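You operate a simulated robot arm through the tools that you are given. There is no shell and no other tool. Be economical: measure what you need, move in short steps, check, and stop when the job is done.

The job below is to be done with a simulated robot arm. You get a single attempt, and the scene is never put back.

JOB
Set a gold stud in the green bow.
Fine: one push on the red knob; put the bow in the purple tray; leave the slide out, the dial set.

The check looks at the end state, three seconds after you hand in, the way a careful person would. Anything else that was tipped, shoved, dropped, spilled or broken makes it a failure.

ROBOT AND FRAMES
A 7-joint arm with a two-finger parallel gripper, fixed in place. Base frame: the origin is at the foot of the arm, x ahead of it, y to its left, z up; the work surface is at about z = 0.84. Units: m, rad, N and s.
With the tool pointing down near the work surface it reaches from about 0.3 to 0.7 m from the base axis. Its first joint turns from -1.152 to 1.152 rad. Payload 1.57 kg.
The tool frame sits at the grasp point between the pads (the TCP): z along the fingers, y along the line on which they close. The tips reach 0.03 m beyond it. Largest opening 0.11 m; finger width 0.024, thickness 0.012; the body of the gripper, 0.048 by 0.112 m, starts 0.078 m behind the TCP.
Orientation is that of the tool frame in the base frame, as a unit quaternion [w, x, y, z]. With the fingers straight down and closing along the base's y, the tool's x points along the base's -x, its y along +y and its z along -z.

CONTROLS
- The arm moves only by the tool jog_arm. Its argument "rows" is a list of rows, each a list of 7 numbers: the shift along the base's x, y, z in mm, then the turn, a rotation vector about the base's x, y, z in degrees, then the finger opening in mm, from 0 to 110. In form: [[tx, ty, tz, rx, ry, rz, claw], ...]. A call has 1 to 20 rows; each row is the pose to reach, as a shift and turn from the pose commanded when the call began. A row lasts 0.2 s, in which the tool goes at most 0.05 m and 0.15 rad; a call with a longer step from one row to the next is refused whole, and so is a gripper value outside its range. A pose out of reach is approached as far as the arm can. The call stops where the force on the tool passes 60 N (or 10 N more than at its start, if that is more) or the arm is blocked; 0.2 s more then pass. Each finger travels about 0.108 m/s and halts on what it meets, pressing with about 43 N; the grip force reading is that of the motor and also rises with nothing between the fingers. The clock runs only during rows and for 0.2 s after the last one: add rows that repeat a pose to give the fingers time. It gives the time, the measured TCP pose, the force on the tool (base axes), the opening and the grip force at its end, in the units of the frame above (readings bear some noise).
- Cameras (640 x 400 px; columns grow to the right, rows downward): "scene" is fixed at [0.1454, -0.3794, 1.4146]; the picture's right is [0.91, -0.41, 0.00], its down [-0.20, -0.45, -0.87] and it looks along [0.35, 0.79, -0.50] (base axes); focal length 346 px, centre (320, 200). "wrist" rides on the gripper at [0.07, 0.016, -0.141] in the tool frame; the picture's right is [-0.23, 0.97, 0.00], its down [-0.86, -0.20, -0.48] and it looks along [-0.47, -0.11, 0.88] (tool axes); focal length 222 px, centre (320, 200). There is no depth. A picture from a camera that has moved, and an enlarged one, comes with that camera's place and axes in the base frame and with its lens.
- snapshot(camera): a new picture of that camera. No time passes.
- close_up(camera, box): a new picture of the part [left, top, right, bottom] of that camera's present view, enlarged. No time passes.
- job_done(): hands the job in; it is judged then, once.

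Work in short steps. Places have to be worked out from the pictures, the camera data and where the tool is seen: move nearer, look again, correct. Check each grasp and each placing, and mend what went wrong. You have 120 turns and 68 pictures in all, those below and enlarged ones among them. Open the gripper and draw the arm clear of the work before you hand the job in, unless the task says otherwise; then end with one line.

The tools are called after "Emit:" as a command line: name --pt "numbers of a row" for each row, then --argument value for the rest, lists and objects as JSON in quotes. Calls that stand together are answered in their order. jog_arm: Moves the arm, as the interface text tells. Its arguments: {"type":"object","properties":{"rows":{"type":"array","items":{"type":"array","items":{"type":"number"}}}},"required":["rows"]} The other tools are called the same way: snapshot (camera) takes a picture; close_up (camera, box) takes an enlarged picture of a part of a camera's view; job_done () hands the job in.

At the start:

```text
time: 0.0
tool_pos: [0.3403, 0.111, 1.2133]
tool_rot: [0.0, 0.0, 1.0, 0.001]
contact_force: [0.2, 0.6, -0.1]
width: 0.1101
grasp_force: 0.1
```

scene: 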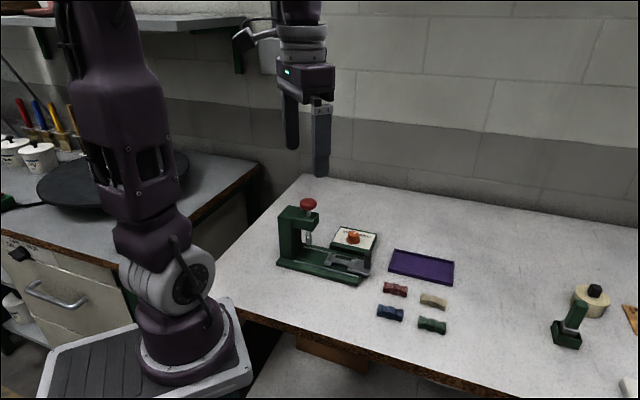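
wrist: 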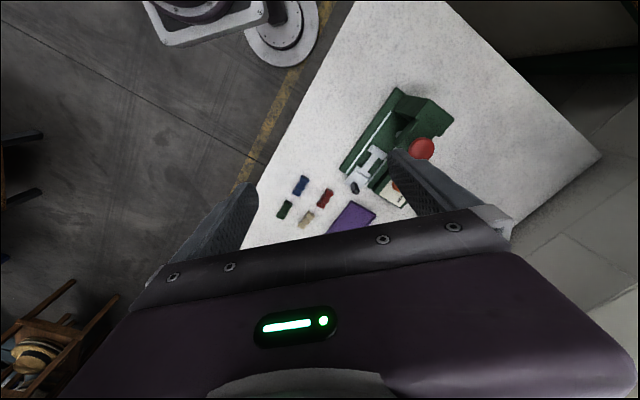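

I start with enlarged views of the press, the dial and the bows to understand the device.

Emit:
close_up --camera "scene" --box '[260, 190, 400, 290]'

Emit:
close_up --camera "scene" --box '[360, 240, 480, 340]'

Emit:
close_up --camera "wrist" --box '[260, 80, 460, 240]'

Emit:
close_up --camera "scene" --box '[540, 270, 640, 400]'

```text
4.00 times, centred on (330, 240) of scene
camera zoom: at [0.1454, -0.3794, 1.4146], right [0.91, -0.41, 0.0], down [-0.2, -0.45, -0.87], along [0.35, 0.79, -0.5], focal length 1385 px, centre (280, 40)
```

zoom: 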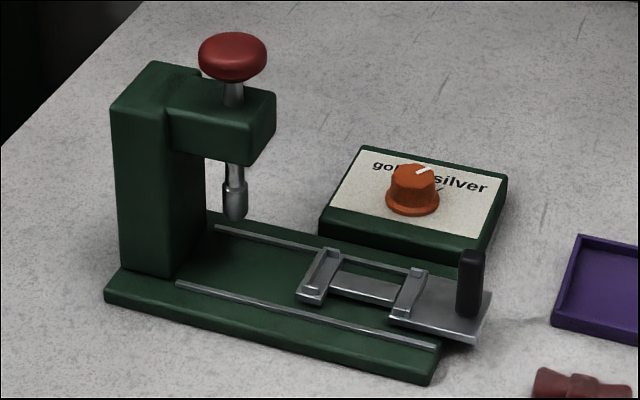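

```text
4.00 times, centred on (420, 290) of scene
camera zoom: at [0.1454, -0.3794, 1.4146], right [0.91, -0.41, 0.0], down [-0.2, -0.45, -0.87], along [0.35, 0.79, -0.5], focal length 1385 px, centre (-80, -160)
```

zoom: 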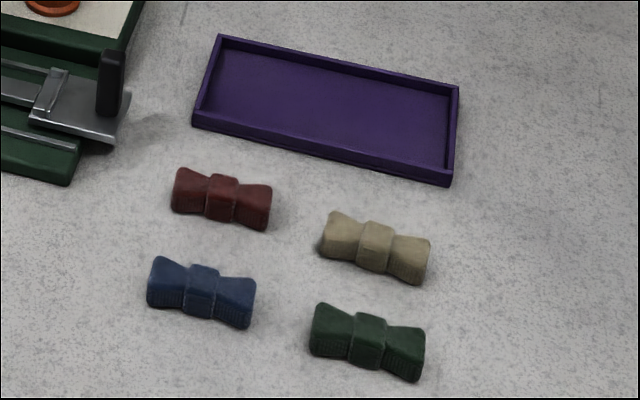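

```text
2.50 times, centred on (360, 160) of wrist
camera zoom: at [0.2702, 0.1272, 1.3541], right [0.23, 0.97, 0.0], down [0.86, -0.2, 0.48], along [0.47, -0.11, -0.88], focal length 555 px, centre (220, 300)
```

zoom: 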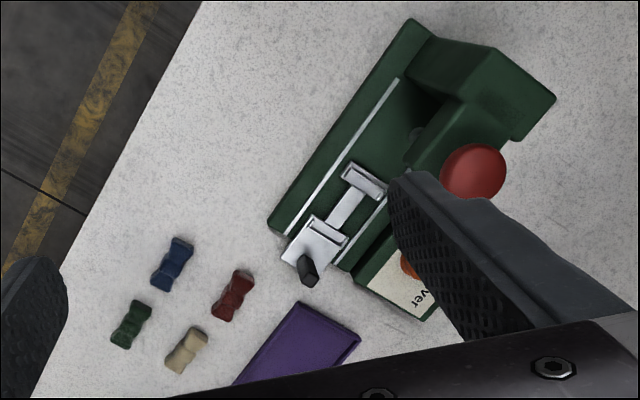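

```text
3.08 times, centred on (590, 335) of scene
camera zoom: at [0.1454, -0.3794, 1.4146], right [0.91, -0.41, 0.0], down [-0.2, -0.45, -0.87], along [0.35, 0.79, -0.5], focal length 1066 px, centre (-511, -215)
```

zoom: 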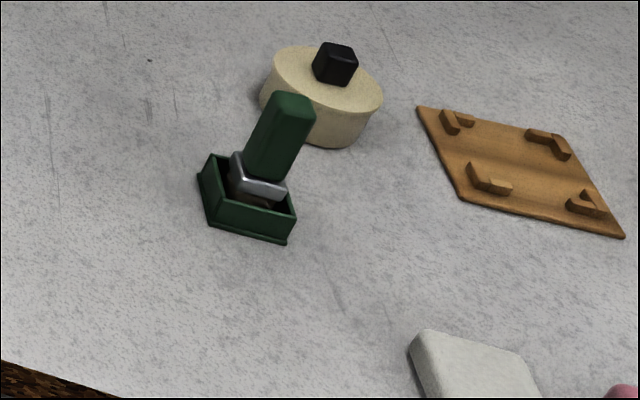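

The device is a press with a sliding nest, and the dial has gold and silver marks. I zoom on the dial and on the slide nest.

Emit:
close_up --camera "scene" --box '[330, 222, 382, 255]'

Emit:
close_up --camera "scene" --box '[320, 245, 390, 290]'

```text
12.12 times, centred on (356, 238) of scene
camera zoom: at [0.1454, -0.3794, 1.4146], right [0.91, -0.41, 0.0], down [-0.2, -0.45, -0.87], along [0.35, 0.79, -0.5], focal length 4197 px, centre (-116, -267)
```

zoom: 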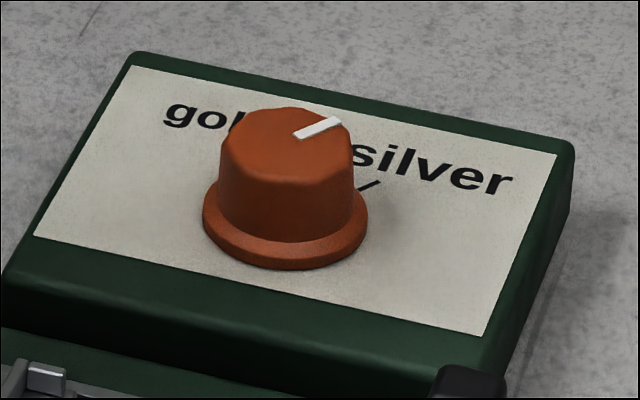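

```text
8.89 times, centred on (355, 268) of scene
camera zoom: at [0.1454, -0.3794, 1.4146], right [0.91, -0.41, 0.0], down [-0.2, -0.45, -0.87], along [0.35, 0.79, -0.5], focal length 3078 px, centre (9, -400)
```

zoom: 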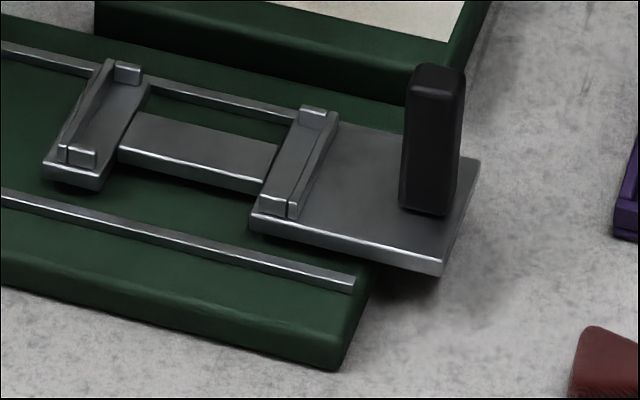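

The dial points at silver, and the nest takes the bow lengthwise along the rail. I move over the dial (about x 0.514, y 0.243), turned −45°, for a look from above.

Emit:
jog_arm --pt "29 22 -10 0 0 -7.5 110" --pt "58 44 -20 0 0 -15 110" --pt "87 66 -40 0 0 -22.5 110" --pt "116 88 -60 0 0 -30 110" --pt "145 110 -80 0 0 -37.5 110" --pt "174 132 -100 0 0 -45 110" --pt "174 132 -113 0 0 -45 110" --pt "174 132 -113 0 0 -45 110"

Emit:
snapshot --camera "wrist"

```text
time: 1.8
tool_pos: [0.5109, 0.2419, 1.1003]
tool_rot: [0.0, 0.382, 0.924, 0.001]
contact_force: [0.1, 0.5, 0.7]
width: 0.1098
grasp_force: 0.0
```

```text
59 pictures are left
camera wrist: at [0.4736, 0.3029, 1.2405], right [0.85, 0.53, 0.0], down [0.46, -0.75, 0.48], along [0.25, -0.41, -0.88], focal length 222 px, centre (320, 200)
```

wrist: 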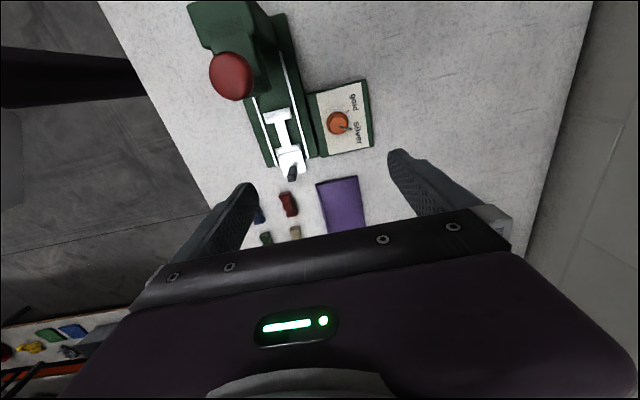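

Wrist and scene views put the dial near (0.526, 0.262). I descend toward it and look again.

Emit:
jog_arm --pt "12 20 -40 0 0 0 110" --pt "12 20 -80 0 0 0 110" --pt "12 20 -110 0 0 0 110" --pt "12 20 -110 0 0 0 110"

Emit:
snapshot --camera "wrist"

Emit:
close_up --camera "wrist" --box '[270, 80, 390, 180]'

```text
time: 2.8
tool_pos: [0.5252, 0.2611, 0.9904]
tool_rot: [0.0, 0.382, 0.924, 0.0]
contact_force: [-0.4, 0.5, 0.1]
width: 0.1101
grasp_force: 0.3
```

```text
58 pictures are left
camera wrist: at [0.4877, 0.3223, 1.1317], right [0.85, 0.53, 0.0], down [0.46, -0.75, 0.48], along [0.25, -0.41, -0.88], focal length 222 px, centre (320, 200)
```

wrist: 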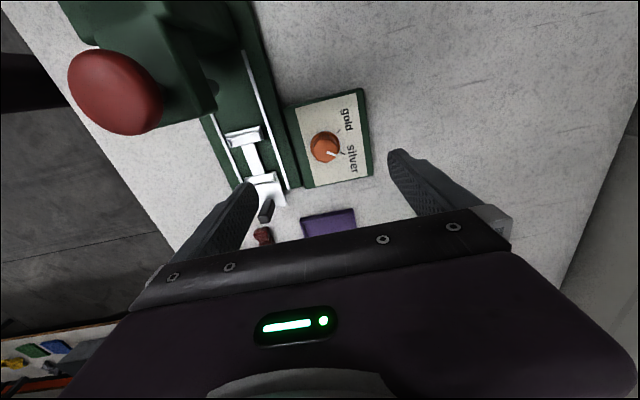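

```text
4.00 times, centred on (330, 130) of wrist
camera zoom: at [0.4877, 0.3223, 1.1317], right [0.85, 0.53, 0.0], down [0.46, -0.75, 0.48], along [0.25, -0.41, -0.88], focal length 888 px, centre (280, 480)
```

zoom: 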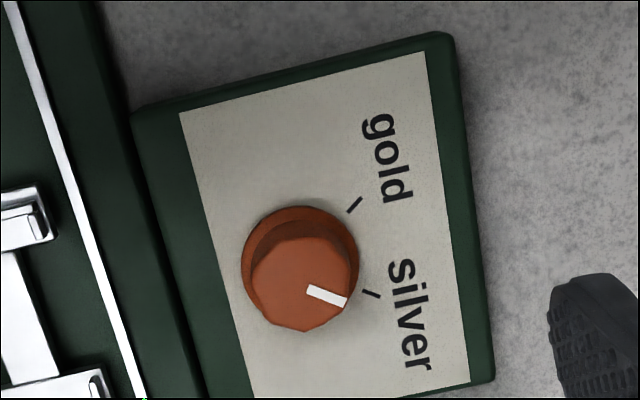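

The marks sit at about 82° (gold) and 12° (silver) in the base frame, so the dial needs about +70° about z. I centre over the dial at (0.530, 0.265), go down to z 0.93 and check.

Emit:
jog_arm --pt "4 4 -30 0 0 0 90" --pt "4 4 -60 0 0 0 70" --pt "4 4 -60 0 0 0 56" --pt "4 4 -60 0 0 0 56"

Emit:
snapshot --camera "wrist"

Emit:
close_up --camera "scene" --box '[300, 180, 420, 280]'

```text
time: 3.8
tool_pos: [0.528, 0.267, 0.9319]
tool_rot: [0.001, 0.382, 0.924, 0.0]
contact_force: [-0.3, -0.1, -0.3]
width: 0.0563
grasp_force: 0.0
```

```text
56 pictures are left
camera wrist: at [0.4917, 0.3277, 1.0729], right [0.85, 0.53, 0.0], down [0.46, -0.75, 0.48], along [0.25, -0.41, -0.88], focal length 222 px, centre (320, 200)
```

wrist: 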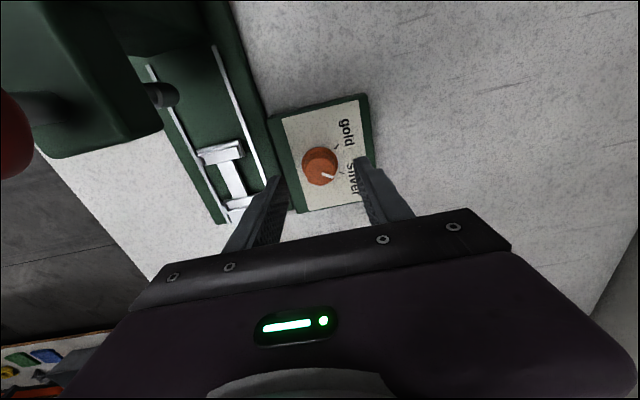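

```text
4.00 times, centred on (360, 230) of scene
camera zoom: at [0.1454, -0.3794, 1.4146], right [0.91, -0.41, 0.0], down [-0.2, -0.45, -0.87], along [0.35, 0.79, -0.5], focal length 1385 px, centre (160, 80)
```

zoom: 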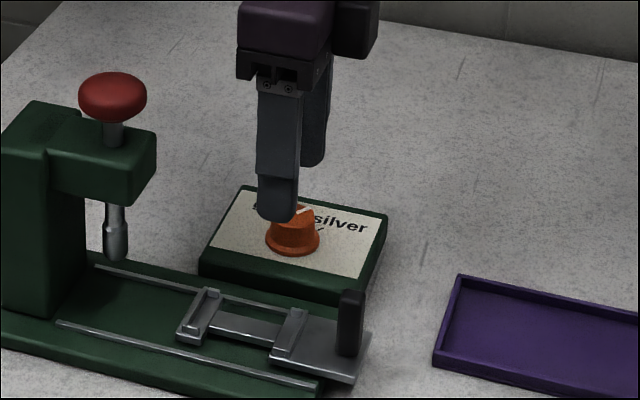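

The dial lies centred between the fingers to within about 2 mm. I descend 25 mm and close on the knob.

Emit:
jog_arm --pt "0 -1 -10 0 0 0 56" --pt "0 -1 -18 0 0 0 56" --pt "0 -1 -25 0 0 0 56" --pt "0 -1 -25 0 0 0 56"

Emit:
close_up --camera "scene" --box '[325, 210, 385, 255]'

```text
time: 4.8
tool_pos: [0.5288, 0.2666, 0.9069]
tool_rot: [0.0, 0.382, 0.924, 0.0]
contact_force: [0.4, 0.1, -0.1]
width: 0.0562
grasp_force: 0.2
```

```text
8.89 times, centred on (355, 232) of scene
camera zoom: at [0.1454, -0.3794, 1.4146], right [0.91, -0.41, 0.0], down [-0.2, -0.45, -0.87], along [0.35, 0.79, -0.5], focal length 3078 px, centre (9, -89)
```

zoom: 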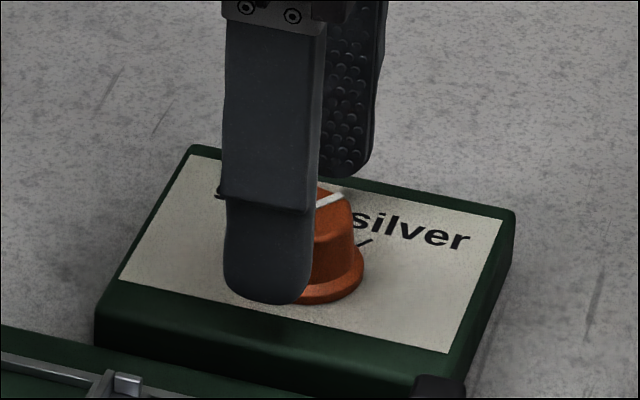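

The fingers straddle the knob evenly. I close them.

Emit:
jog_arm --pt "0 0 0 0 0 0 40" --pt "0 0 0 0 0 0 30" --pt "0 0 0 0 0 0 22" --pt "0 0 0 0 0 0 20" --pt "0 0 0 0 0 0 20"

Emit:
close_up --camera "wrist" --box '[260, 110, 380, 210]'

```text
time: 6.0
tool_pos: [0.5295, 0.2662, 0.9073]
tool_rot: [0.0, 0.382, 0.924, 0.0]
contact_force: [-1.0, -2.2, 0.0]
width: 0.0278
grasp_force: 38.3
```

```text
4.00 times, centred on (320, 160) of wrist
camera zoom: at [0.4919, 0.3264, 1.0472], right [0.85, 0.53, 0.0], down [0.46, -0.75, 0.48], along [0.25, -0.41, -0.88], focal length 888 px, centre (320, 360)
```

zoom: 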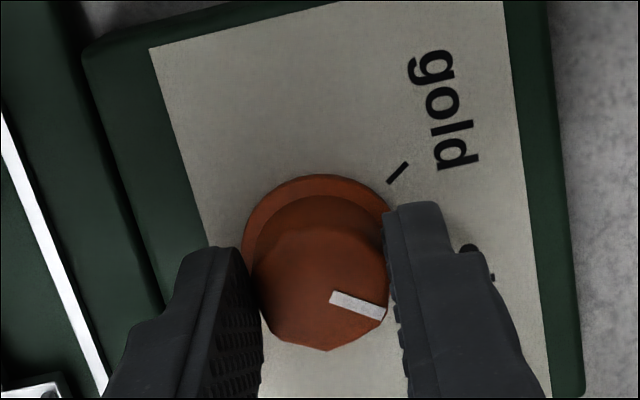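

The knob is gripped (27.8 mm) with almost no side force. I turn it +70° about z.

Emit:
jog_arm --pt "0 0 0 0 0 7 20" --pt "0 0 0 0 0 14 20" --pt "0 0 0 0 0 21 20" --pt "0 0 0 0 0 28 20" --pt "0 0 0 0 0 35 20" --pt "0 0 0 0 0 42 20" --pt "0 0 0 0 0 49 20" --pt "0 0 0 0 0 56 20" --pt "0 0 0 0 0 63 20" --pt "0 0 0 0 0 70 20" --pt "0 0 0 0 0 70 20"

Emit:
close_up --camera "wrist" --box '[260, 110, 380, 210]'

```text
time: 8.4
tool_pos: [0.5302, 0.2648, 0.904]
tool_rot: [-0.001, -0.216, 0.976, -0.002]
contact_force: [3.6, -26.8, 24.1]
width: 0.028
grasp_force: 37.9
```

```text
4.00 times, centred on (320, 160) of wrist
camera zoom: at [0.4598, 0.2493, 1.0459], right [-0.21, 0.98, 0.0], down [0.86, 0.18, 0.48], along [0.47, 0.1, -0.88], focal length 888 px, centre (320, 360)
```

zoom: 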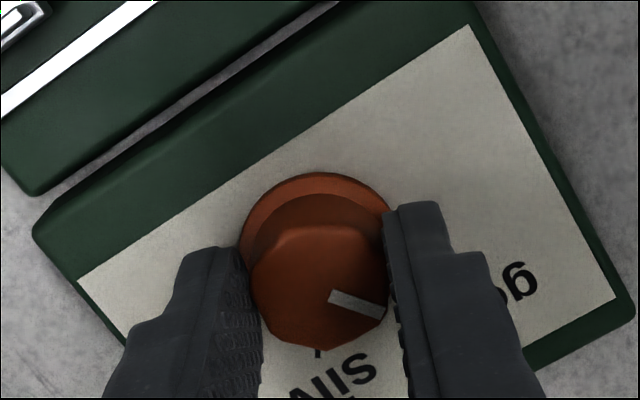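

The dial has turned the 70°. I release it and look before rising.

Emit:
jog_arm --pt "0 0 0 0 0 0 36" --pt "0 0 0 0 0 0 54" --pt "0 0 10 0 0 0 56" --pt "0 0 40 0 0 0 56" --pt "0 0 75 0 0 0 56" --pt "0 0 75 0 0 0 56"

Emit:
close_up --camera "wrist" --box '[240, 60, 400, 190]'

Emit:
close_up --camera "scene" --box '[260, 190, 400, 290]'

```text
time: 9.8
tool_pos: [0.5279, 0.266, 0.9816]
tool_rot: [0.0, -0.216, 0.976, 0.0]
contact_force: [-0.9, 0.1, 0.5]
width: 0.0561
grasp_force: 0.0
```

```text
3.08 times, centred on (320, 125) of wrist
camera zoom: at [0.4587, 0.2511, 1.1216], right [-0.21, 0.98, 0.0], down [0.86, 0.18, 0.48], along [0.47, 0.1, -0.88], focal length 684 px, centre (320, 431)
```

zoom: 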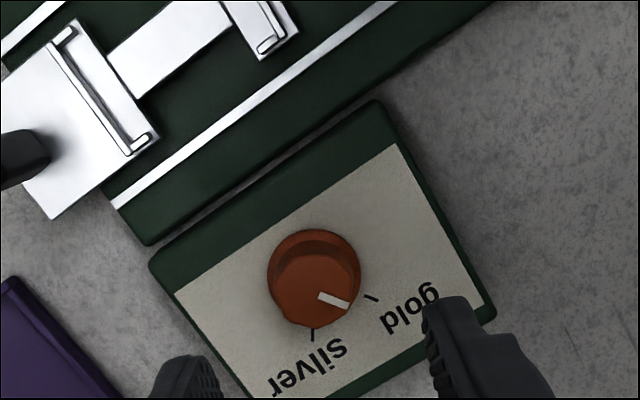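

```text
4.00 times, centred on (330, 240) of scene
camera zoom: at [0.1454, -0.3794, 1.4146], right [0.91, -0.41, 0.0], down [-0.2, -0.45, -0.87], along [0.35, 0.79, -0.5], focal length 1385 px, centre (280, 40)
```

zoom: 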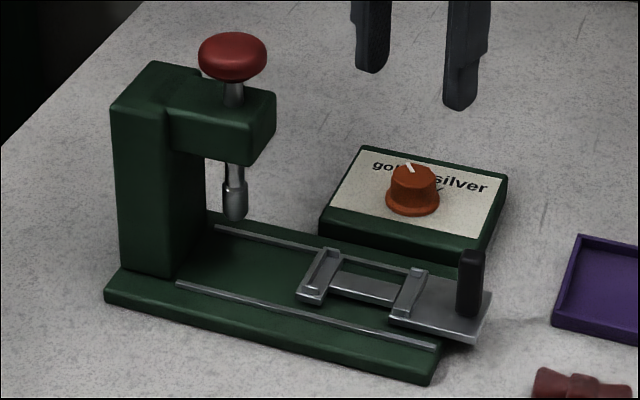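

The pointer now reads on the gold mark (about 81.5° against 82°). Next I move over the green bow near (0.542, −0.036), yaw back to −45°.

Emit:
jog_arm --pt "0 0 40 0 0 -7 70" --pt "2 -30 60 0 0 -14 70" --pt "4 -65 60 0 0 -21 70" --pt "6 -100 60 0 0 -28 70" --pt "8 -135 60 0 0 -35 70" --pt "10 -170 60 0 0 -42 70" --pt "12 -205 60 0 0 -49 70" --pt "14 -240 60 0 0 -56 70" --pt "14 -275 50 0 0 -63 70" --pt "14 -302 30 0 0 -70 70" --pt "14 -302 30 0 0 -70 70"

Emit:
snapshot --camera "wrist"

Emit:
close_up --camera "wrist" --box '[260, 80, 380, 180]'

```text
time: 12.2
tool_pos: [0.5424, -0.036, 1.0086]
tool_rot: [-0.001, 0.384, 0.923, 0.0]
contact_force: [0.8, -0.3, 0.7]
width: 0.0699
grasp_force: 0.1
```

```text
49 pictures are left
camera wrist: at [0.5052, 0.0248, 1.1498], right [0.85, 0.53, 0.0], down [0.46, -0.75, 0.48], along [0.25, -0.41, -0.88], focal length 222 px, centre (320, 200)
```

wrist: 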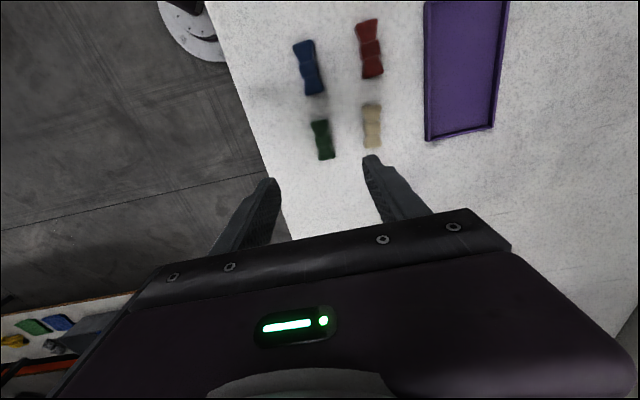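

```text
4.00 times, centred on (320, 130) of wrist
camera zoom: at [0.5052, 0.0248, 1.1498], right [0.85, 0.53, 0.0], down [0.46, -0.75, 0.48], along [0.25, -0.41, -0.88], focal length 888 px, centre (320, 480)
```

zoom: 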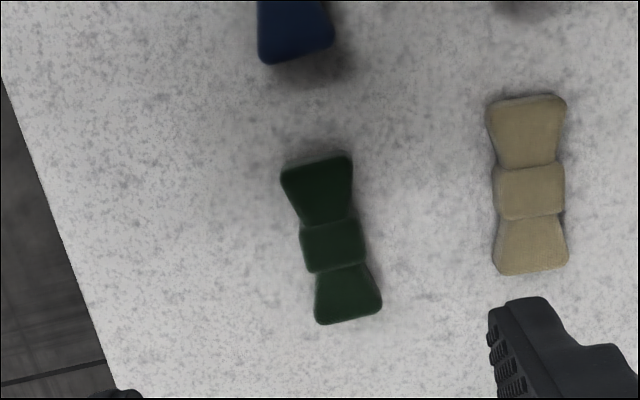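

The bow is centred at about (0.545, −0.034) with its axis at −45°. I descend over it with a 46 mm opening, keeping clear of the tan one.

Emit:
jog_arm --pt "3 2 -45 0 0 0 60" --pt "3 2 -85 0 0 0 46" --pt "3 2 -98 0 0 0 46" --pt "3 2 -98 0 0 0 46"

Emit:
snapshot --camera "wrist"

```text
time: 13.2
tool_pos: [0.5467, -0.0341, 0.912]
tool_rot: [0.0, 0.382, 0.924, 0.0]
contact_force: [-0.2, -1.0, 0.3]
width: 0.0457
grasp_force: 0.0
```

```text
47 pictures are left
camera wrist: at [0.5093, 0.0265, 1.0528], right [0.85, 0.53, 0.0], down [0.46, -0.75, 0.48], along [0.25, -0.41, -0.88], focal length 222 px, centre (320, 200)
```

wrist: 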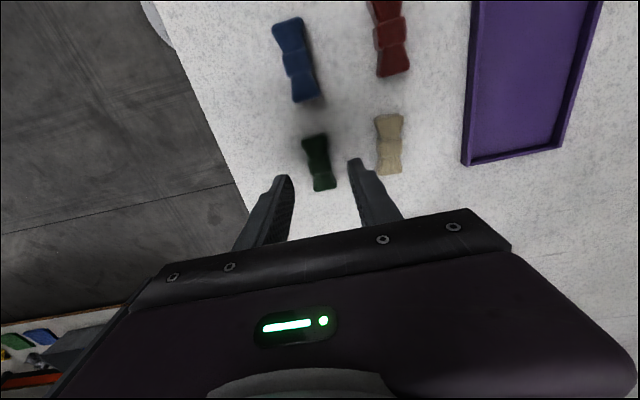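

The bow sits between the fingers. I nudge 2 mm and go down to z 0.874, then close.

Emit:
jog_arm --pt "-2 1 -20 0 0 0 46" --pt "-2 1 -32 0 0 0 46" --pt "-2 1 -38 0 0 0 46" --pt "-2 1 -38 0 0 0 46" --pt "-2 1 -38 0 0 0 30" --pt "-2 1 -38 0 0 0 15" --pt "-2 1 -38 0 0 0 12" --pt "-2 1 -38 0 0 0 12"

Emit:
close_up --camera "wrist" --box '[260, 110, 380, 210]'

Emit:
close_up --camera "scene" --box '[400, 290, 460, 340]'

```text
time: 15.0
tool_pos: [0.5445, -0.0317, 0.8735]
tool_rot: [0.0, 0.383, 0.924, 0.0]
contact_force: [-0.2, -0.9, -0.2]
width: 0.0252
grasp_force: 36.9
```

```text
4.00 times, centred on (320, 160) of wrist
camera zoom: at [0.508, 0.0281, 1.0156], right [0.85, 0.53, 0.0], down [0.46, -0.75, 0.48], along [0.25, -0.41, -0.88], focal length 888 px, centre (320, 360)
```

zoom: 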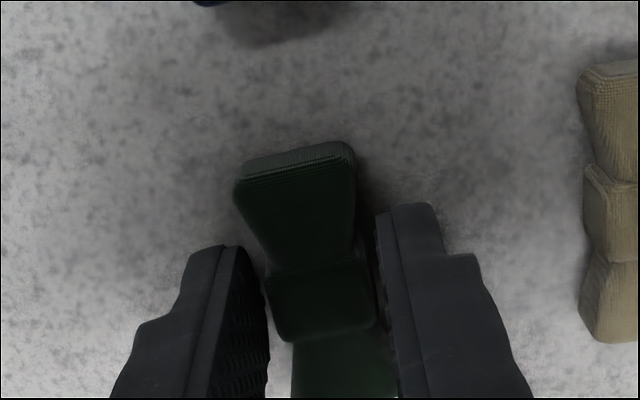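

```text
8.00 times, centred on (430, 315) of scene
camera zoom: at [0.1454, -0.3794, 1.4146], right [0.91, -0.41, 0.0], down [-0.2, -0.45, -0.87], along [0.35, 0.79, -0.5], focal length 2770 px, centre (-560, -720)
```

zoom: 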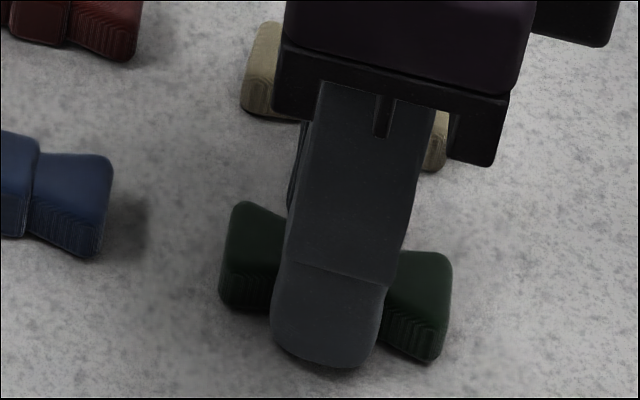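

The bow is held at its waist (25.2 mm). I lift it and carry it toward the nest, stopping short at (0.505, 0.155, 0.99) to see both bow and nest.

Emit:
jog_arm --pt "0 0 20 0 0 0 12" --pt "0 0 60 0 0 0 12" --pt "0 0 105 0 0 0 12" --pt "-10 40 117 0 0 0 12" --pt "-20 85 117 0 0 0 12" --pt "-30 130 117 0 0 0 12" --pt "-37 170 117 0 0 0 12" --pt "-40 187 117 0 0 0 12" --pt "-40 187 117 0 0 0 12"

Emit:
snapshot --camera "wrist"

Emit:
close_up --camera "wrist" --box '[240, 60, 400, 200]'

Emit:
close_up --camera "scene" --box '[320, 200, 400, 280]'

```text
time: 17.0
tool_pos: [0.5061, 0.153, 0.9927]
tool_rot: [0.0, 0.384, 0.924, 0.0]
contact_force: [-0.7, -0.3, 0.3]
width: 0.0254
grasp_force: 36.6
```

```text
44 pictures are left
camera wrist: at [0.4687, 0.2142, 1.1336], right [0.85, 0.53, 0.0], down [0.46, -0.75, 0.48], along [0.25, -0.41, -0.88], focal length 222 px, centre (320, 200)
```

wrist: 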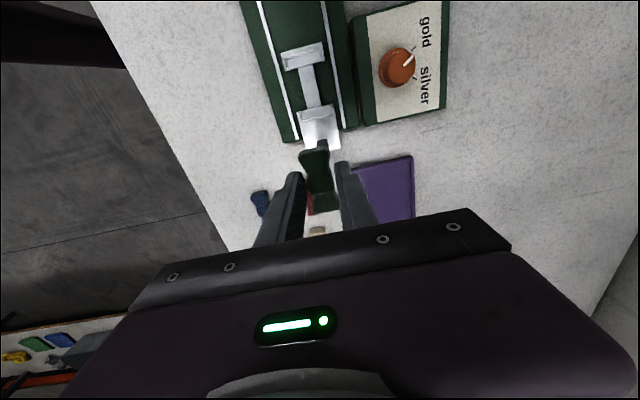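

```text
2.86 times, centred on (320, 130) of wrist
camera zoom: at [0.4687, 0.2142, 1.1336], right [0.85, 0.53, 0.0], down [0.46, -0.75, 0.48], along [0.25, -0.41, -0.88], focal length 635 px, centre (320, 400)
```

zoom: 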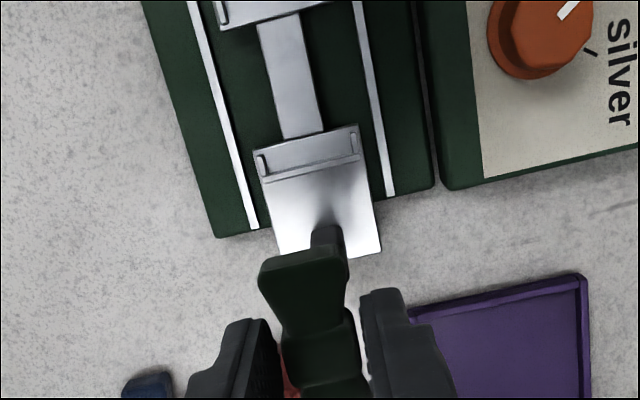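

```text
5.00 times, centred on (360, 240) of scene
camera zoom: at [0.1454, -0.3794, 1.4146], right [0.91, -0.41, 0.0], down [-0.2, -0.45, -0.87], along [0.35, 0.79, -0.5], focal length 1731 px, centre (120, 0)
```

zoom: 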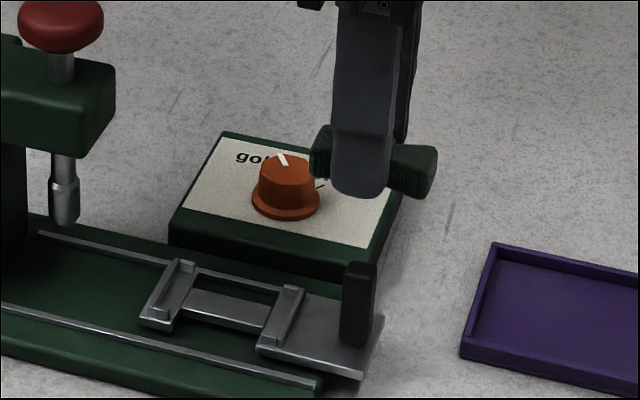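

I take a sharper enlargement of the nest itself.

Emit:
close_up --camera "wrist" --box '[250, 30, 370, 130]'

Emit:
close_up --camera "wrist" --box '[270, 130, 370, 220]'

```text
4.00 times, centred on (310, 80) of wrist
camera zoom: at [0.4687, 0.2142, 1.1336], right [0.85, 0.53, 0.0], down [0.46, -0.75, 0.48], along [0.25, -0.41, -0.88], focal length 888 px, centre (360, 680)
```

zoom: 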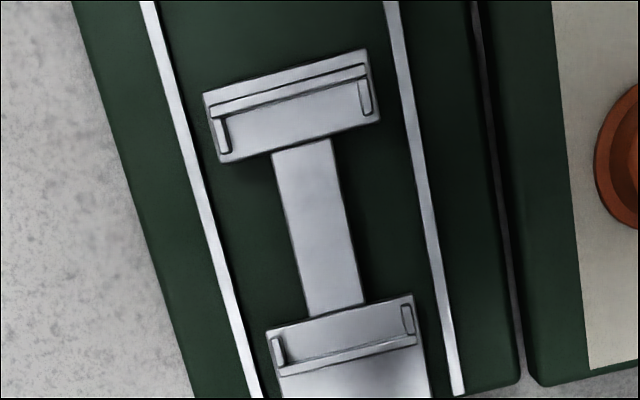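

```text
4.44 times, centred on (320, 175) of wrist
camera zoom: at [0.4687, 0.2142, 1.1336], right [0.85, 0.53, 0.0], down [0.46, -0.75, 0.48], along [0.25, -0.41, -0.88], focal length 987 px, centre (320, 311)
```

zoom: 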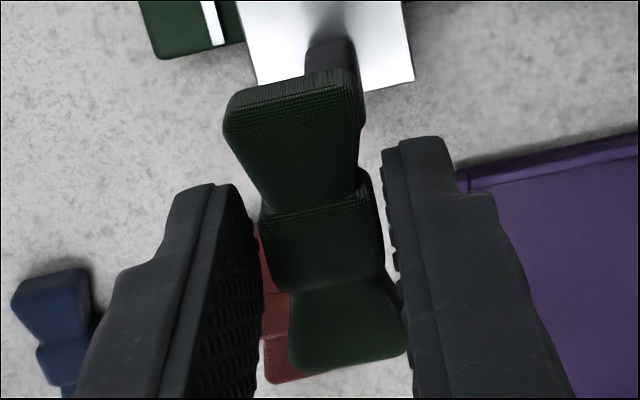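

The bow is centred in the grip, and the nest centre is near (0.464, 0.201). At yaw −45° the wrist camera would hang over the red knob (about (0.402, 0.262), top z ≈ 1.01), so I raise and swing the tool to +135°, which is the same alignment with the camera on the free side.

Emit:
jog_arm --pt "0 0 30 0 0 7.5 12" --pt "0 0 60 0 0 15 12" --pt "0 0 60 0 0 22.5 12" --pt "0 0 60 0 0 30 12" --pt "0 0 60 0 0 37.5 12" --pt "0 0 60 0 0 45 12" --pt "0 0 60 0 0 52.5 12" --pt "0 0 60 0 0 60 12" --pt "0 0 60 0 0 67.5 12" --pt "0 0 60 0 0 75 12" --pt "0 0 60 0 0 82.5 12" --pt "0 0 60 0 0 90 12" --pt "0 0 60 0 0 90 12"

```text
time: 19.8
tool_pos: [0.5039, 0.1562, 1.0518]
tool_rot: [0.001, -0.383, 0.924, 0.0]
contact_force: [-0.5, -0.4, -0.9]
width: 0.0254
grasp_force: 36.4
```

The first 90° followed cleanly. I continue with the second 90°.

Emit:
jog_arm --pt "0 0 0 0 0 7.5 12" --pt "0 0 0 0 0 15 12" --pt "0 0 0 0 0 22.5 12" --pt "0 0 0 0 0 30 12" --pt "0 0 0 0 0 37.5 12" --pt "0 0 0 0 0 45 12" --pt "0 0 0 0 0 52.5 12" --pt "0 0 0 0 0 60 12" --pt "0 0 0 0 0 67.5 12" --pt "0 0 0 0 0 75 12" --pt "0 0 0 0 0 82.5 12" --pt "0 0 0 0 0 90 12" --pt "0 0 0 0 0 90 12"

Emit:
snapshot --camera "wrist"

```text
time: 22.6
tool_pos: [0.5048, 0.1544, 1.0514]
tool_rot: [0.0, 0.924, -0.382, 0.0]
contact_force: [-0.1, 0.3, -0.7]
width: 0.0256
grasp_force: 36.6
```

```text
39 pictures are left
camera wrist: at [0.543, 0.0932, 1.1923], right [-0.85, -0.53, 0.0], down [-0.47, 0.74, 0.48], along [-0.25, 0.41, -0.88], focal length 222 px, centre (320, 200)
```

wrist: 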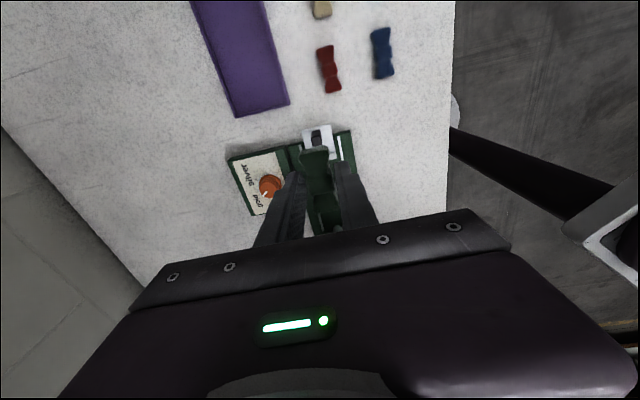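

Yaw +135° is reached. I move over the nest (0.464, 0.201) and descend to z 0.935 to check the alignment.

Emit:
jog_arm --pt "-20 23 0 0 0 0 12" --pt "-41 46 0 0 0 0 12" --pt "-41 46 -45 0 0 0 12" --pt "-41 46 -90 0 0 0 12" --pt "-41 46 -116 0 0 0 12" --pt "-41 46 -116 0 0 0 12"

Emit:
snapshot --camera "wrist"

Emit:
close_up --camera "wrist" --box '[260, 110, 380, 210]'

Emit:
close_up --camera "scene" --box '[290, 200, 390, 280]'

```text
time: 24.0
tool_pos: [0.4625, 0.1988, 0.9344]
tool_rot: [0.0, 0.924, -0.382, 0.001]
contact_force: [-0.1, 1.1, -0.7]
width: 0.0254
grasp_force: 36.7
```

```text
38 pictures are left
camera wrist: at [0.5019, 0.1371, 1.0751], right [-0.85, -0.53, 0.0], down [-0.46, 0.75, 0.48], along [-0.25, 0.41, -0.88], focal length 222 px, centre (320, 200)
```

wrist: 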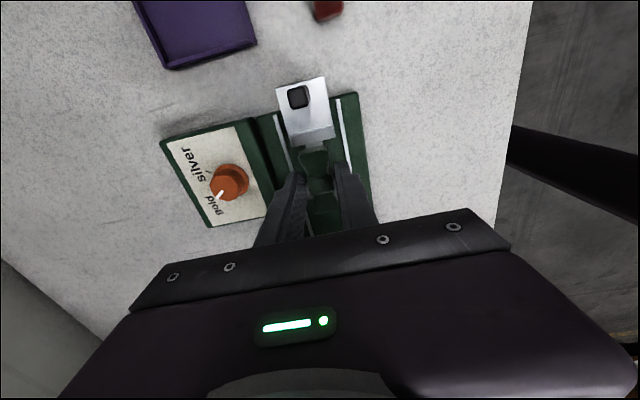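

```text
4.00 times, centred on (320, 160) of wrist
camera zoom: at [0.5019, 0.1371, 1.0751], right [-0.85, -0.53, 0.0], down [-0.46, 0.75, 0.48], along [-0.25, 0.41, -0.88], focal length 888 px, centre (320, 360)
```

zoom: 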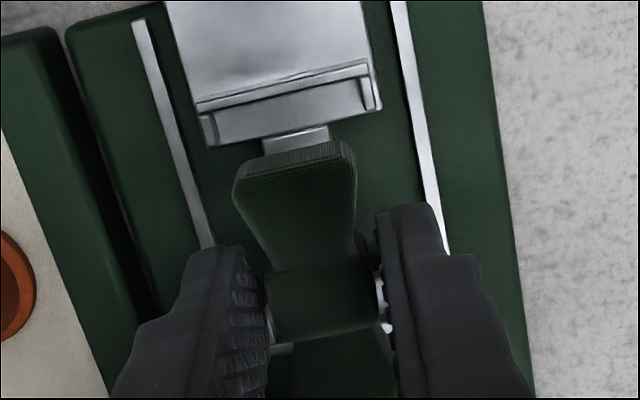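

```text
5.00 times, centred on (340, 240) of scene
camera zoom: at [0.1454, -0.3794, 1.4146], right [0.91, -0.41, 0.0], down [-0.2, -0.45, -0.87], along [0.35, 0.79, -0.5], focal length 1731 px, centre (220, 0)
```

zoom: 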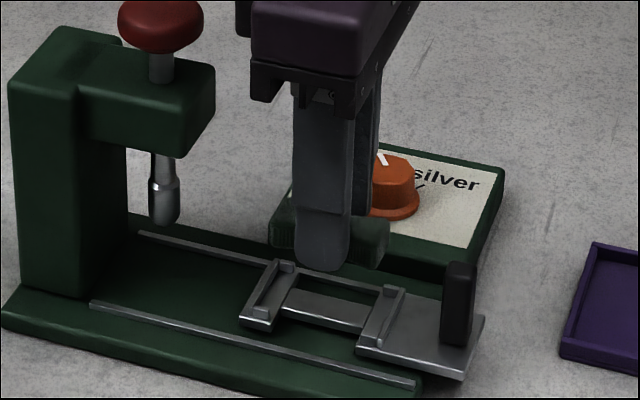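

The nest axis lies about 3 mm toward (+x,+y) from the bow. I correct by (+1, +3) mm and lower to just above the plates.

Emit:
jog_arm --pt "1 3 0 0 0 0 12" --pt "1 3 -15 0 0 0 12" --pt "1 3 -29 0 0 0 12" --pt "1 3 -29 0 0 0 12"

Emit:
close_up --camera "wrist" --box '[260, 110, 380, 210]'

Emit:
close_up --camera "scene" --box '[310, 220, 390, 280]'

```text
time: 25.0
tool_pos: [0.4635, 0.2032, 0.9073]
tool_rot: [0.001, 0.924, -0.383, 0.0]
contact_force: [0.3, -0.4, 0.0]
width: 0.0254
grasp_force: 36.7
```

```text
4.00 times, centred on (320, 160) of wrist
camera zoom: at [0.5021, 0.142, 1.0478], right [-0.85, -0.53, 0.0], down [-0.46, 0.75, 0.48], along [-0.25, 0.41, -0.88], focal length 888 px, centre (320, 360)
```

zoom: 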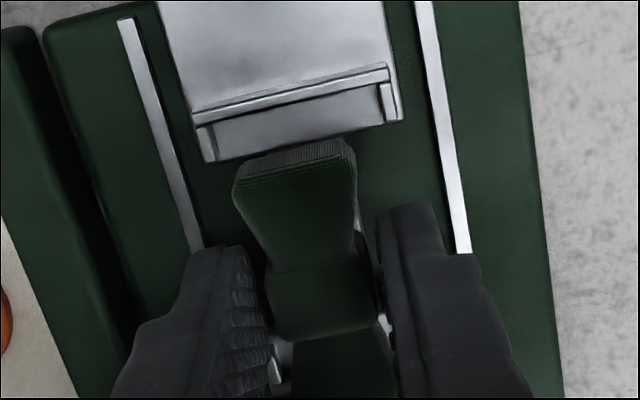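

```text
6.67 times, centred on (350, 250) of scene
camera zoom: at [0.1454, -0.3794, 1.4146], right [0.91, -0.41, 0.0], down [-0.2, -0.45, -0.87], along [0.35, 0.79, -0.5], focal length 2308 px, centre (120, -133)
```

zoom: 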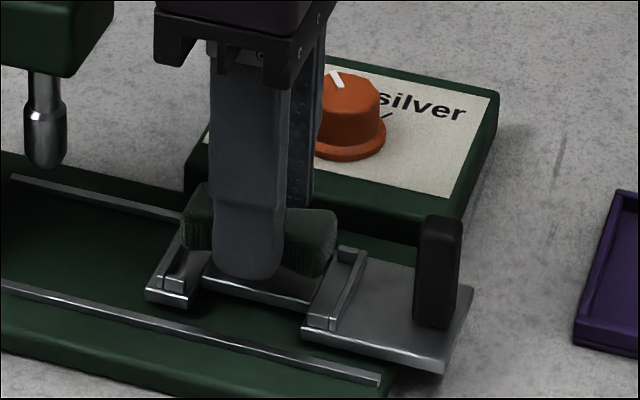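

Alignment looks good on both axes with a few mm of margin. I lower until the bow rests.

Emit:
jog_arm --pt "0 -1 -5 0 0 0 12" --pt "0 -1 -9 0 0 0 12" --pt "0 -1 -12 0 0 0 12" --pt "0 -1 -12 0 0 0 12"

Emit:
close_up --camera "scene" --box '[310, 220, 390, 280]'

```text
time: 26.0
tool_pos: [0.4638, 0.2021, 0.8958]
tool_rot: [-0.001, 0.924, -0.383, 0.002]
contact_force: [-10.1, -4.2, 52.4]
width: 0.0253
grasp_force: 36.5
```

```text
6.67 times, centred on (350, 250) of scene
camera zoom: at [0.1444, -0.3799, 1.4146], right [0.91, -0.41, 0.0], down [-0.2, -0.45, -0.87], along [0.35, 0.79, -0.5], focal length 2308 px, centre (120, -133)
```

zoom: 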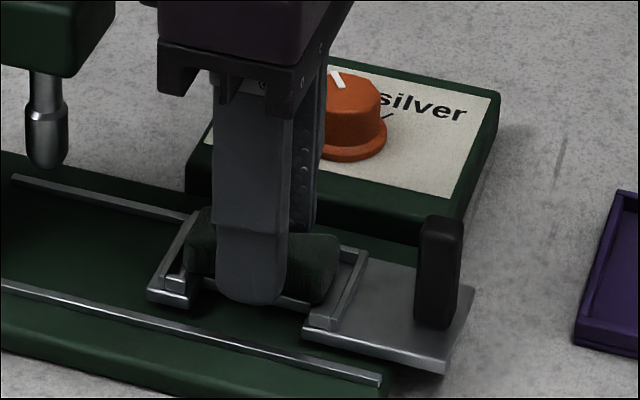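

Contact at z 0.896, 52 N. I ease up 1.5 mm to relieve the load and look at how the bow sits.

Emit:
jog_arm --pt "0 0 1.5 0 0 0 12" --pt "0 0 1.5 0 0 0 12"

Emit:
close_up --camera "scene" --box '[325, 245, 373, 281]'

Emit:
close_up --camera "wrist" --box '[270, 110, 370, 190]'

```text
time: 26.6
tool_pos: [0.464, 0.2027, 0.896]
tool_rot: [-0.001, 0.924, -0.383, 0.0]
contact_force: [2.1, 1.3, 19.0]
width: 0.0255
grasp_force: 36.7
```

```text
11.11 times, centred on (349, 263) of scene
camera zoom: at [0.1451, -0.3795, 1.4146], right [0.91, -0.41, 0.0], down [-0.2, -0.45, -0.87], along [0.35, 0.79, -0.5], focal length 3848 px, centre (-2, -500)
```

zoom: 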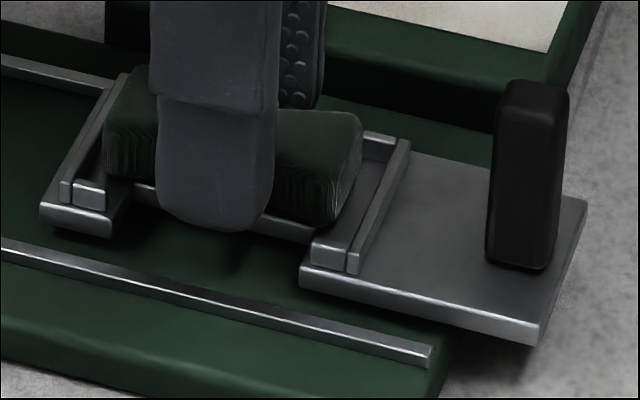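

```text
5.00 times, centred on (320, 150) of wrist
camera zoom: at [0.5027, 0.1409, 1.037], right [-0.85, -0.53, 0.0], down [-0.46, 0.75, 0.48], along [-0.25, 0.41, -0.88], focal length 1111 px, centre (320, 450)
```

zoom: 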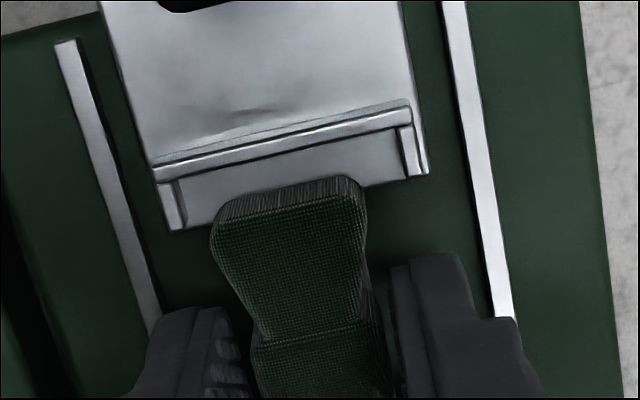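

The bow sits evenly between the end walls, and the load is carried by the slide. I open just a little, rise and check.

Emit:
jog_arm --pt "0 0 0 0 0 0 30" --pt "0 0 0 0 0 0 36" --pt "0 0 0 0 0 0 36" --pt "0 0 15 0 0 0 36" --pt "0 0 40 0 0 0 36" --pt "0 0 80 0 0 0 40" --pt "0 0 80 0 0 0 40"

Emit:
close_up --camera "scene" --box '[315, 240, 379, 288]'

Emit:
close_up --camera "wrist" --box '[260, 80, 380, 180]'

```text
time: 28.2
tool_pos: [0.4662, 0.2031, 0.9774]
tool_rot: [0.0, 0.924, -0.383, 0.0]
contact_force: [-0.1, -0.4, -0.4]
width: 0.0402
grasp_force: 0.1
```

```text
8.33 times, centred on (347, 264) of scene
camera zoom: at [0.1454, -0.3794, 1.4146], right [0.91, -0.41, 0.0], down [-0.2, -0.45, -0.87], along [0.35, 0.79, -0.5], focal length 2886 px, centre (95, -333)
```

zoom: 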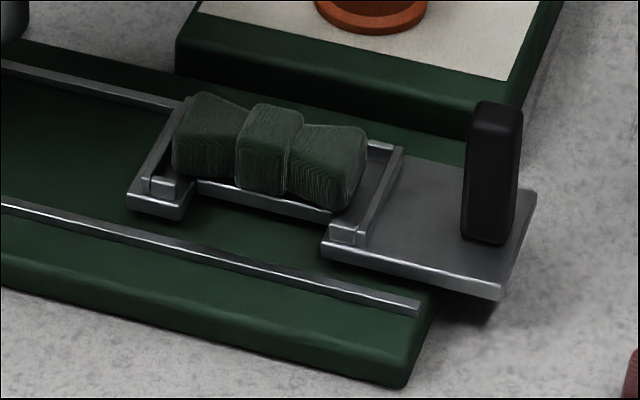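

```text
4.00 times, centred on (320, 130) of wrist
camera zoom: at [0.5043, 0.1408, 1.1183], right [-0.85, -0.53, 0.0], down [-0.46, 0.75, 0.48], along [-0.25, 0.41, -0.88], focal length 888 px, centre (320, 480)
```

zoom: 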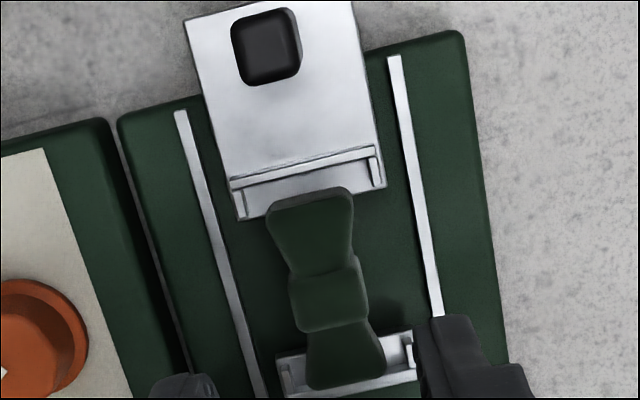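

The bow is seated level in the nest. Next I go to the slide's handle at about (0.510, 0.156), top z ≈ 0.90, to grip it.

Emit:
jog_arm --pt "22 -24 0 0 0 0 44" --pt "44 -47 0 0 0 0 44" --pt "44 -47 -20 0 0 0 44" --pt "44 -47 -35 0 0 0 44" --pt "44 -47 -35 0 0 0 44"

Emit:
close_up --camera "wrist" --box '[240, 80, 400, 220]'

Emit:
close_up --camera "scene" --box '[260, 190, 400, 290]'

```text
time: 29.4
tool_pos: [0.5092, 0.1562, 0.94]
tool_rot: [0.0, 0.924, -0.383, 0.0]
contact_force: [-0.2, 0.1, 0.4]
width: 0.0438
grasp_force: 0.0
```

```text
2.86 times, centred on (320, 150) of wrist
camera zoom: at [0.5478, 0.0941, 1.0815], right [-0.85, -0.53, 0.0], down [-0.46, 0.75, 0.48], along [-0.25, 0.41, -0.88], focal length 635 px, centre (320, 343)
```

zoom: 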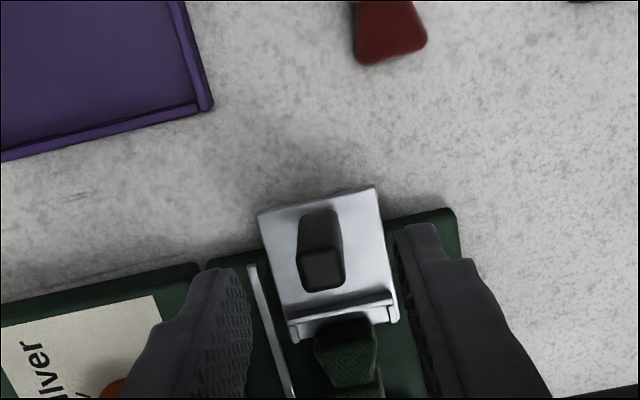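

```text
4.00 times, centred on (330, 240) of scene
camera zoom: at [0.1454, -0.3794, 1.4146], right [0.91, -0.41, 0.0], down [-0.2, -0.45, -0.87], along [0.35, 0.79, -0.5], focal length 1385 px, centre (280, 40)
```

zoom: 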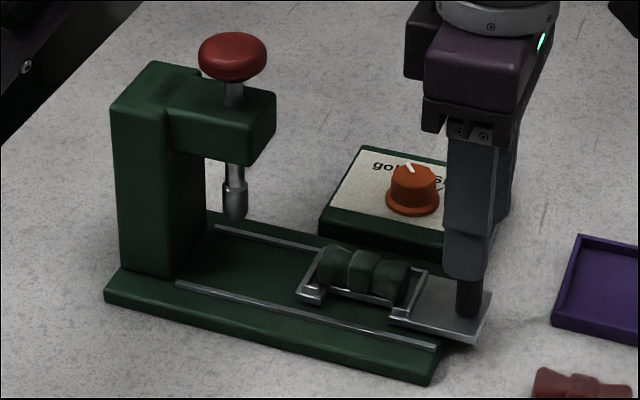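

The handle is centred between the fingers. I lower to z 0.907 and close on it.

Emit:
jog_arm --pt "0 0 -15 0 0 0 44" --pt "0 0 -33 0 0 0 44" --pt "0 0 -33 0 0 0 30" --pt "0 0 -33 0 0 0 15" --pt "0 0 -33 0 0 0 5" --pt "0 0 -33 0 0 0 5"

Emit:
close_up --camera "scene" --box '[310, 220, 410, 290]'

```text
time: 30.8
tool_pos: [0.5092, 0.1558, 0.9083]
tool_rot: [0.0, 0.924, -0.383, 0.0]
contact_force: [1.6, 1.1, -4.7]
width: 0.0137
grasp_force: 30.1
```

```text
5.71 times, centred on (360, 255) of scene
camera zoom: at [0.1455, -0.3793, 1.4146], right [0.91, -0.41, 0.0], down [-0.2, -0.45, -0.87], along [0.35, 0.79, -0.5], focal length 1979 px, centre (91, -114)
```

zoom: 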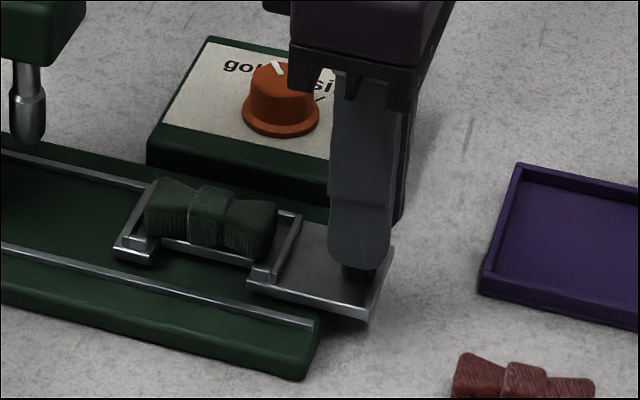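

The handle is gripped (13.7 mm). I push the slide in 60 mm slowly along the rail.

Emit:
jog_arm --pt "-4 4 0 0 0 0 5" --pt "-8 8 0 0 0 0 5" --pt "-12 12 0 0 0 0 5" --pt "-16 16 0 0 0 0 5" --pt "-20 20 0 0 0 0 5" --pt "-24 24 0 0 0 0 5" --pt "-28 28 0 0 0 0 5" --pt "-32 32 0 0 0 0 5" --pt "-36 36 0 0 0 0 5" --pt "-40 40 0 0 0 0 5" --pt "-43 43 0 0 0 0 5" --pt "-43 43 0 0 0 0 5"

Emit:
close_up --camera "scene" --box '[260, 180, 400, 290]'

```text
time: 33.4
tool_pos: [0.4657, 0.1979, 0.9069]
tool_rot: [0.0, 0.924, -0.382, 0.0]
contact_force: [3.3, 2.8, 4.8]
width: 0.0139
grasp_force: 30.5
```

```text
3.64 times, centred on (330, 235) of scene
camera zoom: at [0.1453, -0.3794, 1.4146], right [0.91, -0.41, 0.0], down [-0.2, -0.45, -0.87], along [0.35, 0.79, -0.5], focal length 1259 px, centre (284, 73)
```

zoom: 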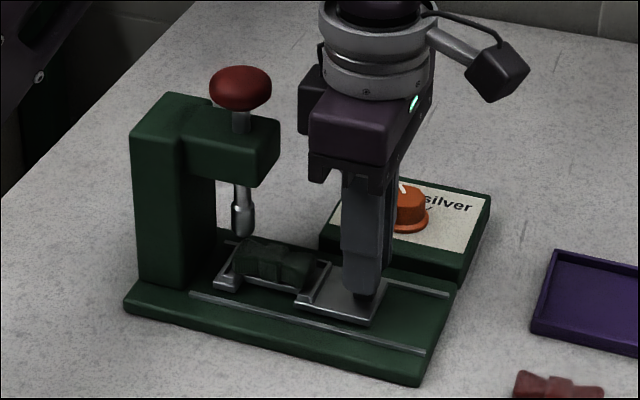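

The bow is about 24 mm short of the ram, and the gripper body has about 20 mm to spare beside the knob. I push on in small steps until the stop.

Emit:
jog_arm --pt "-2 2 0 0 0 0 5" --pt "-4 4 0 0 0 0 5" --pt "-6 6 0 0 0 0 5" --pt "-8 8 0 0 0 0 5" --pt "-10 10 0 0 0 0 5" --pt "-12 12 0 0 0 0 5" --pt "-14 14 0 0 0 0 5" --pt "-15 15 0 0 0 0 5" --pt "-16 16 0 0 0 0 5" --pt "-16 16 0 0 0 0 5"

Emit:
close_up --camera "scene" --box '[260, 180, 400, 290]'

```text
time: 35.6
tool_pos: [0.4493, 0.215, 0.9079]
tool_rot: [0.001, 0.924, -0.383, 0.0]
contact_force: [13.5, 13.3, -12.9]
width: 0.0139
grasp_force: 30.4
```

```text
3.64 times, centred on (330, 235) of scene
camera zoom: at [0.1459, -0.379, 1.4146], right [0.91, -0.41, 0.0], down [-0.2, -0.45, -0.87], along [0.35, 0.79, -0.5], focal length 1259 px, centre (284, 73)
```

zoom: 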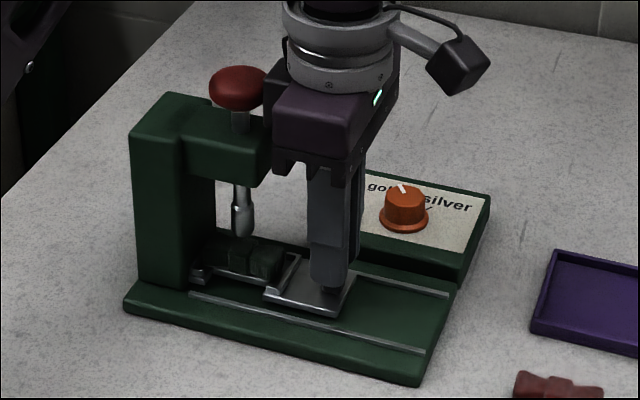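

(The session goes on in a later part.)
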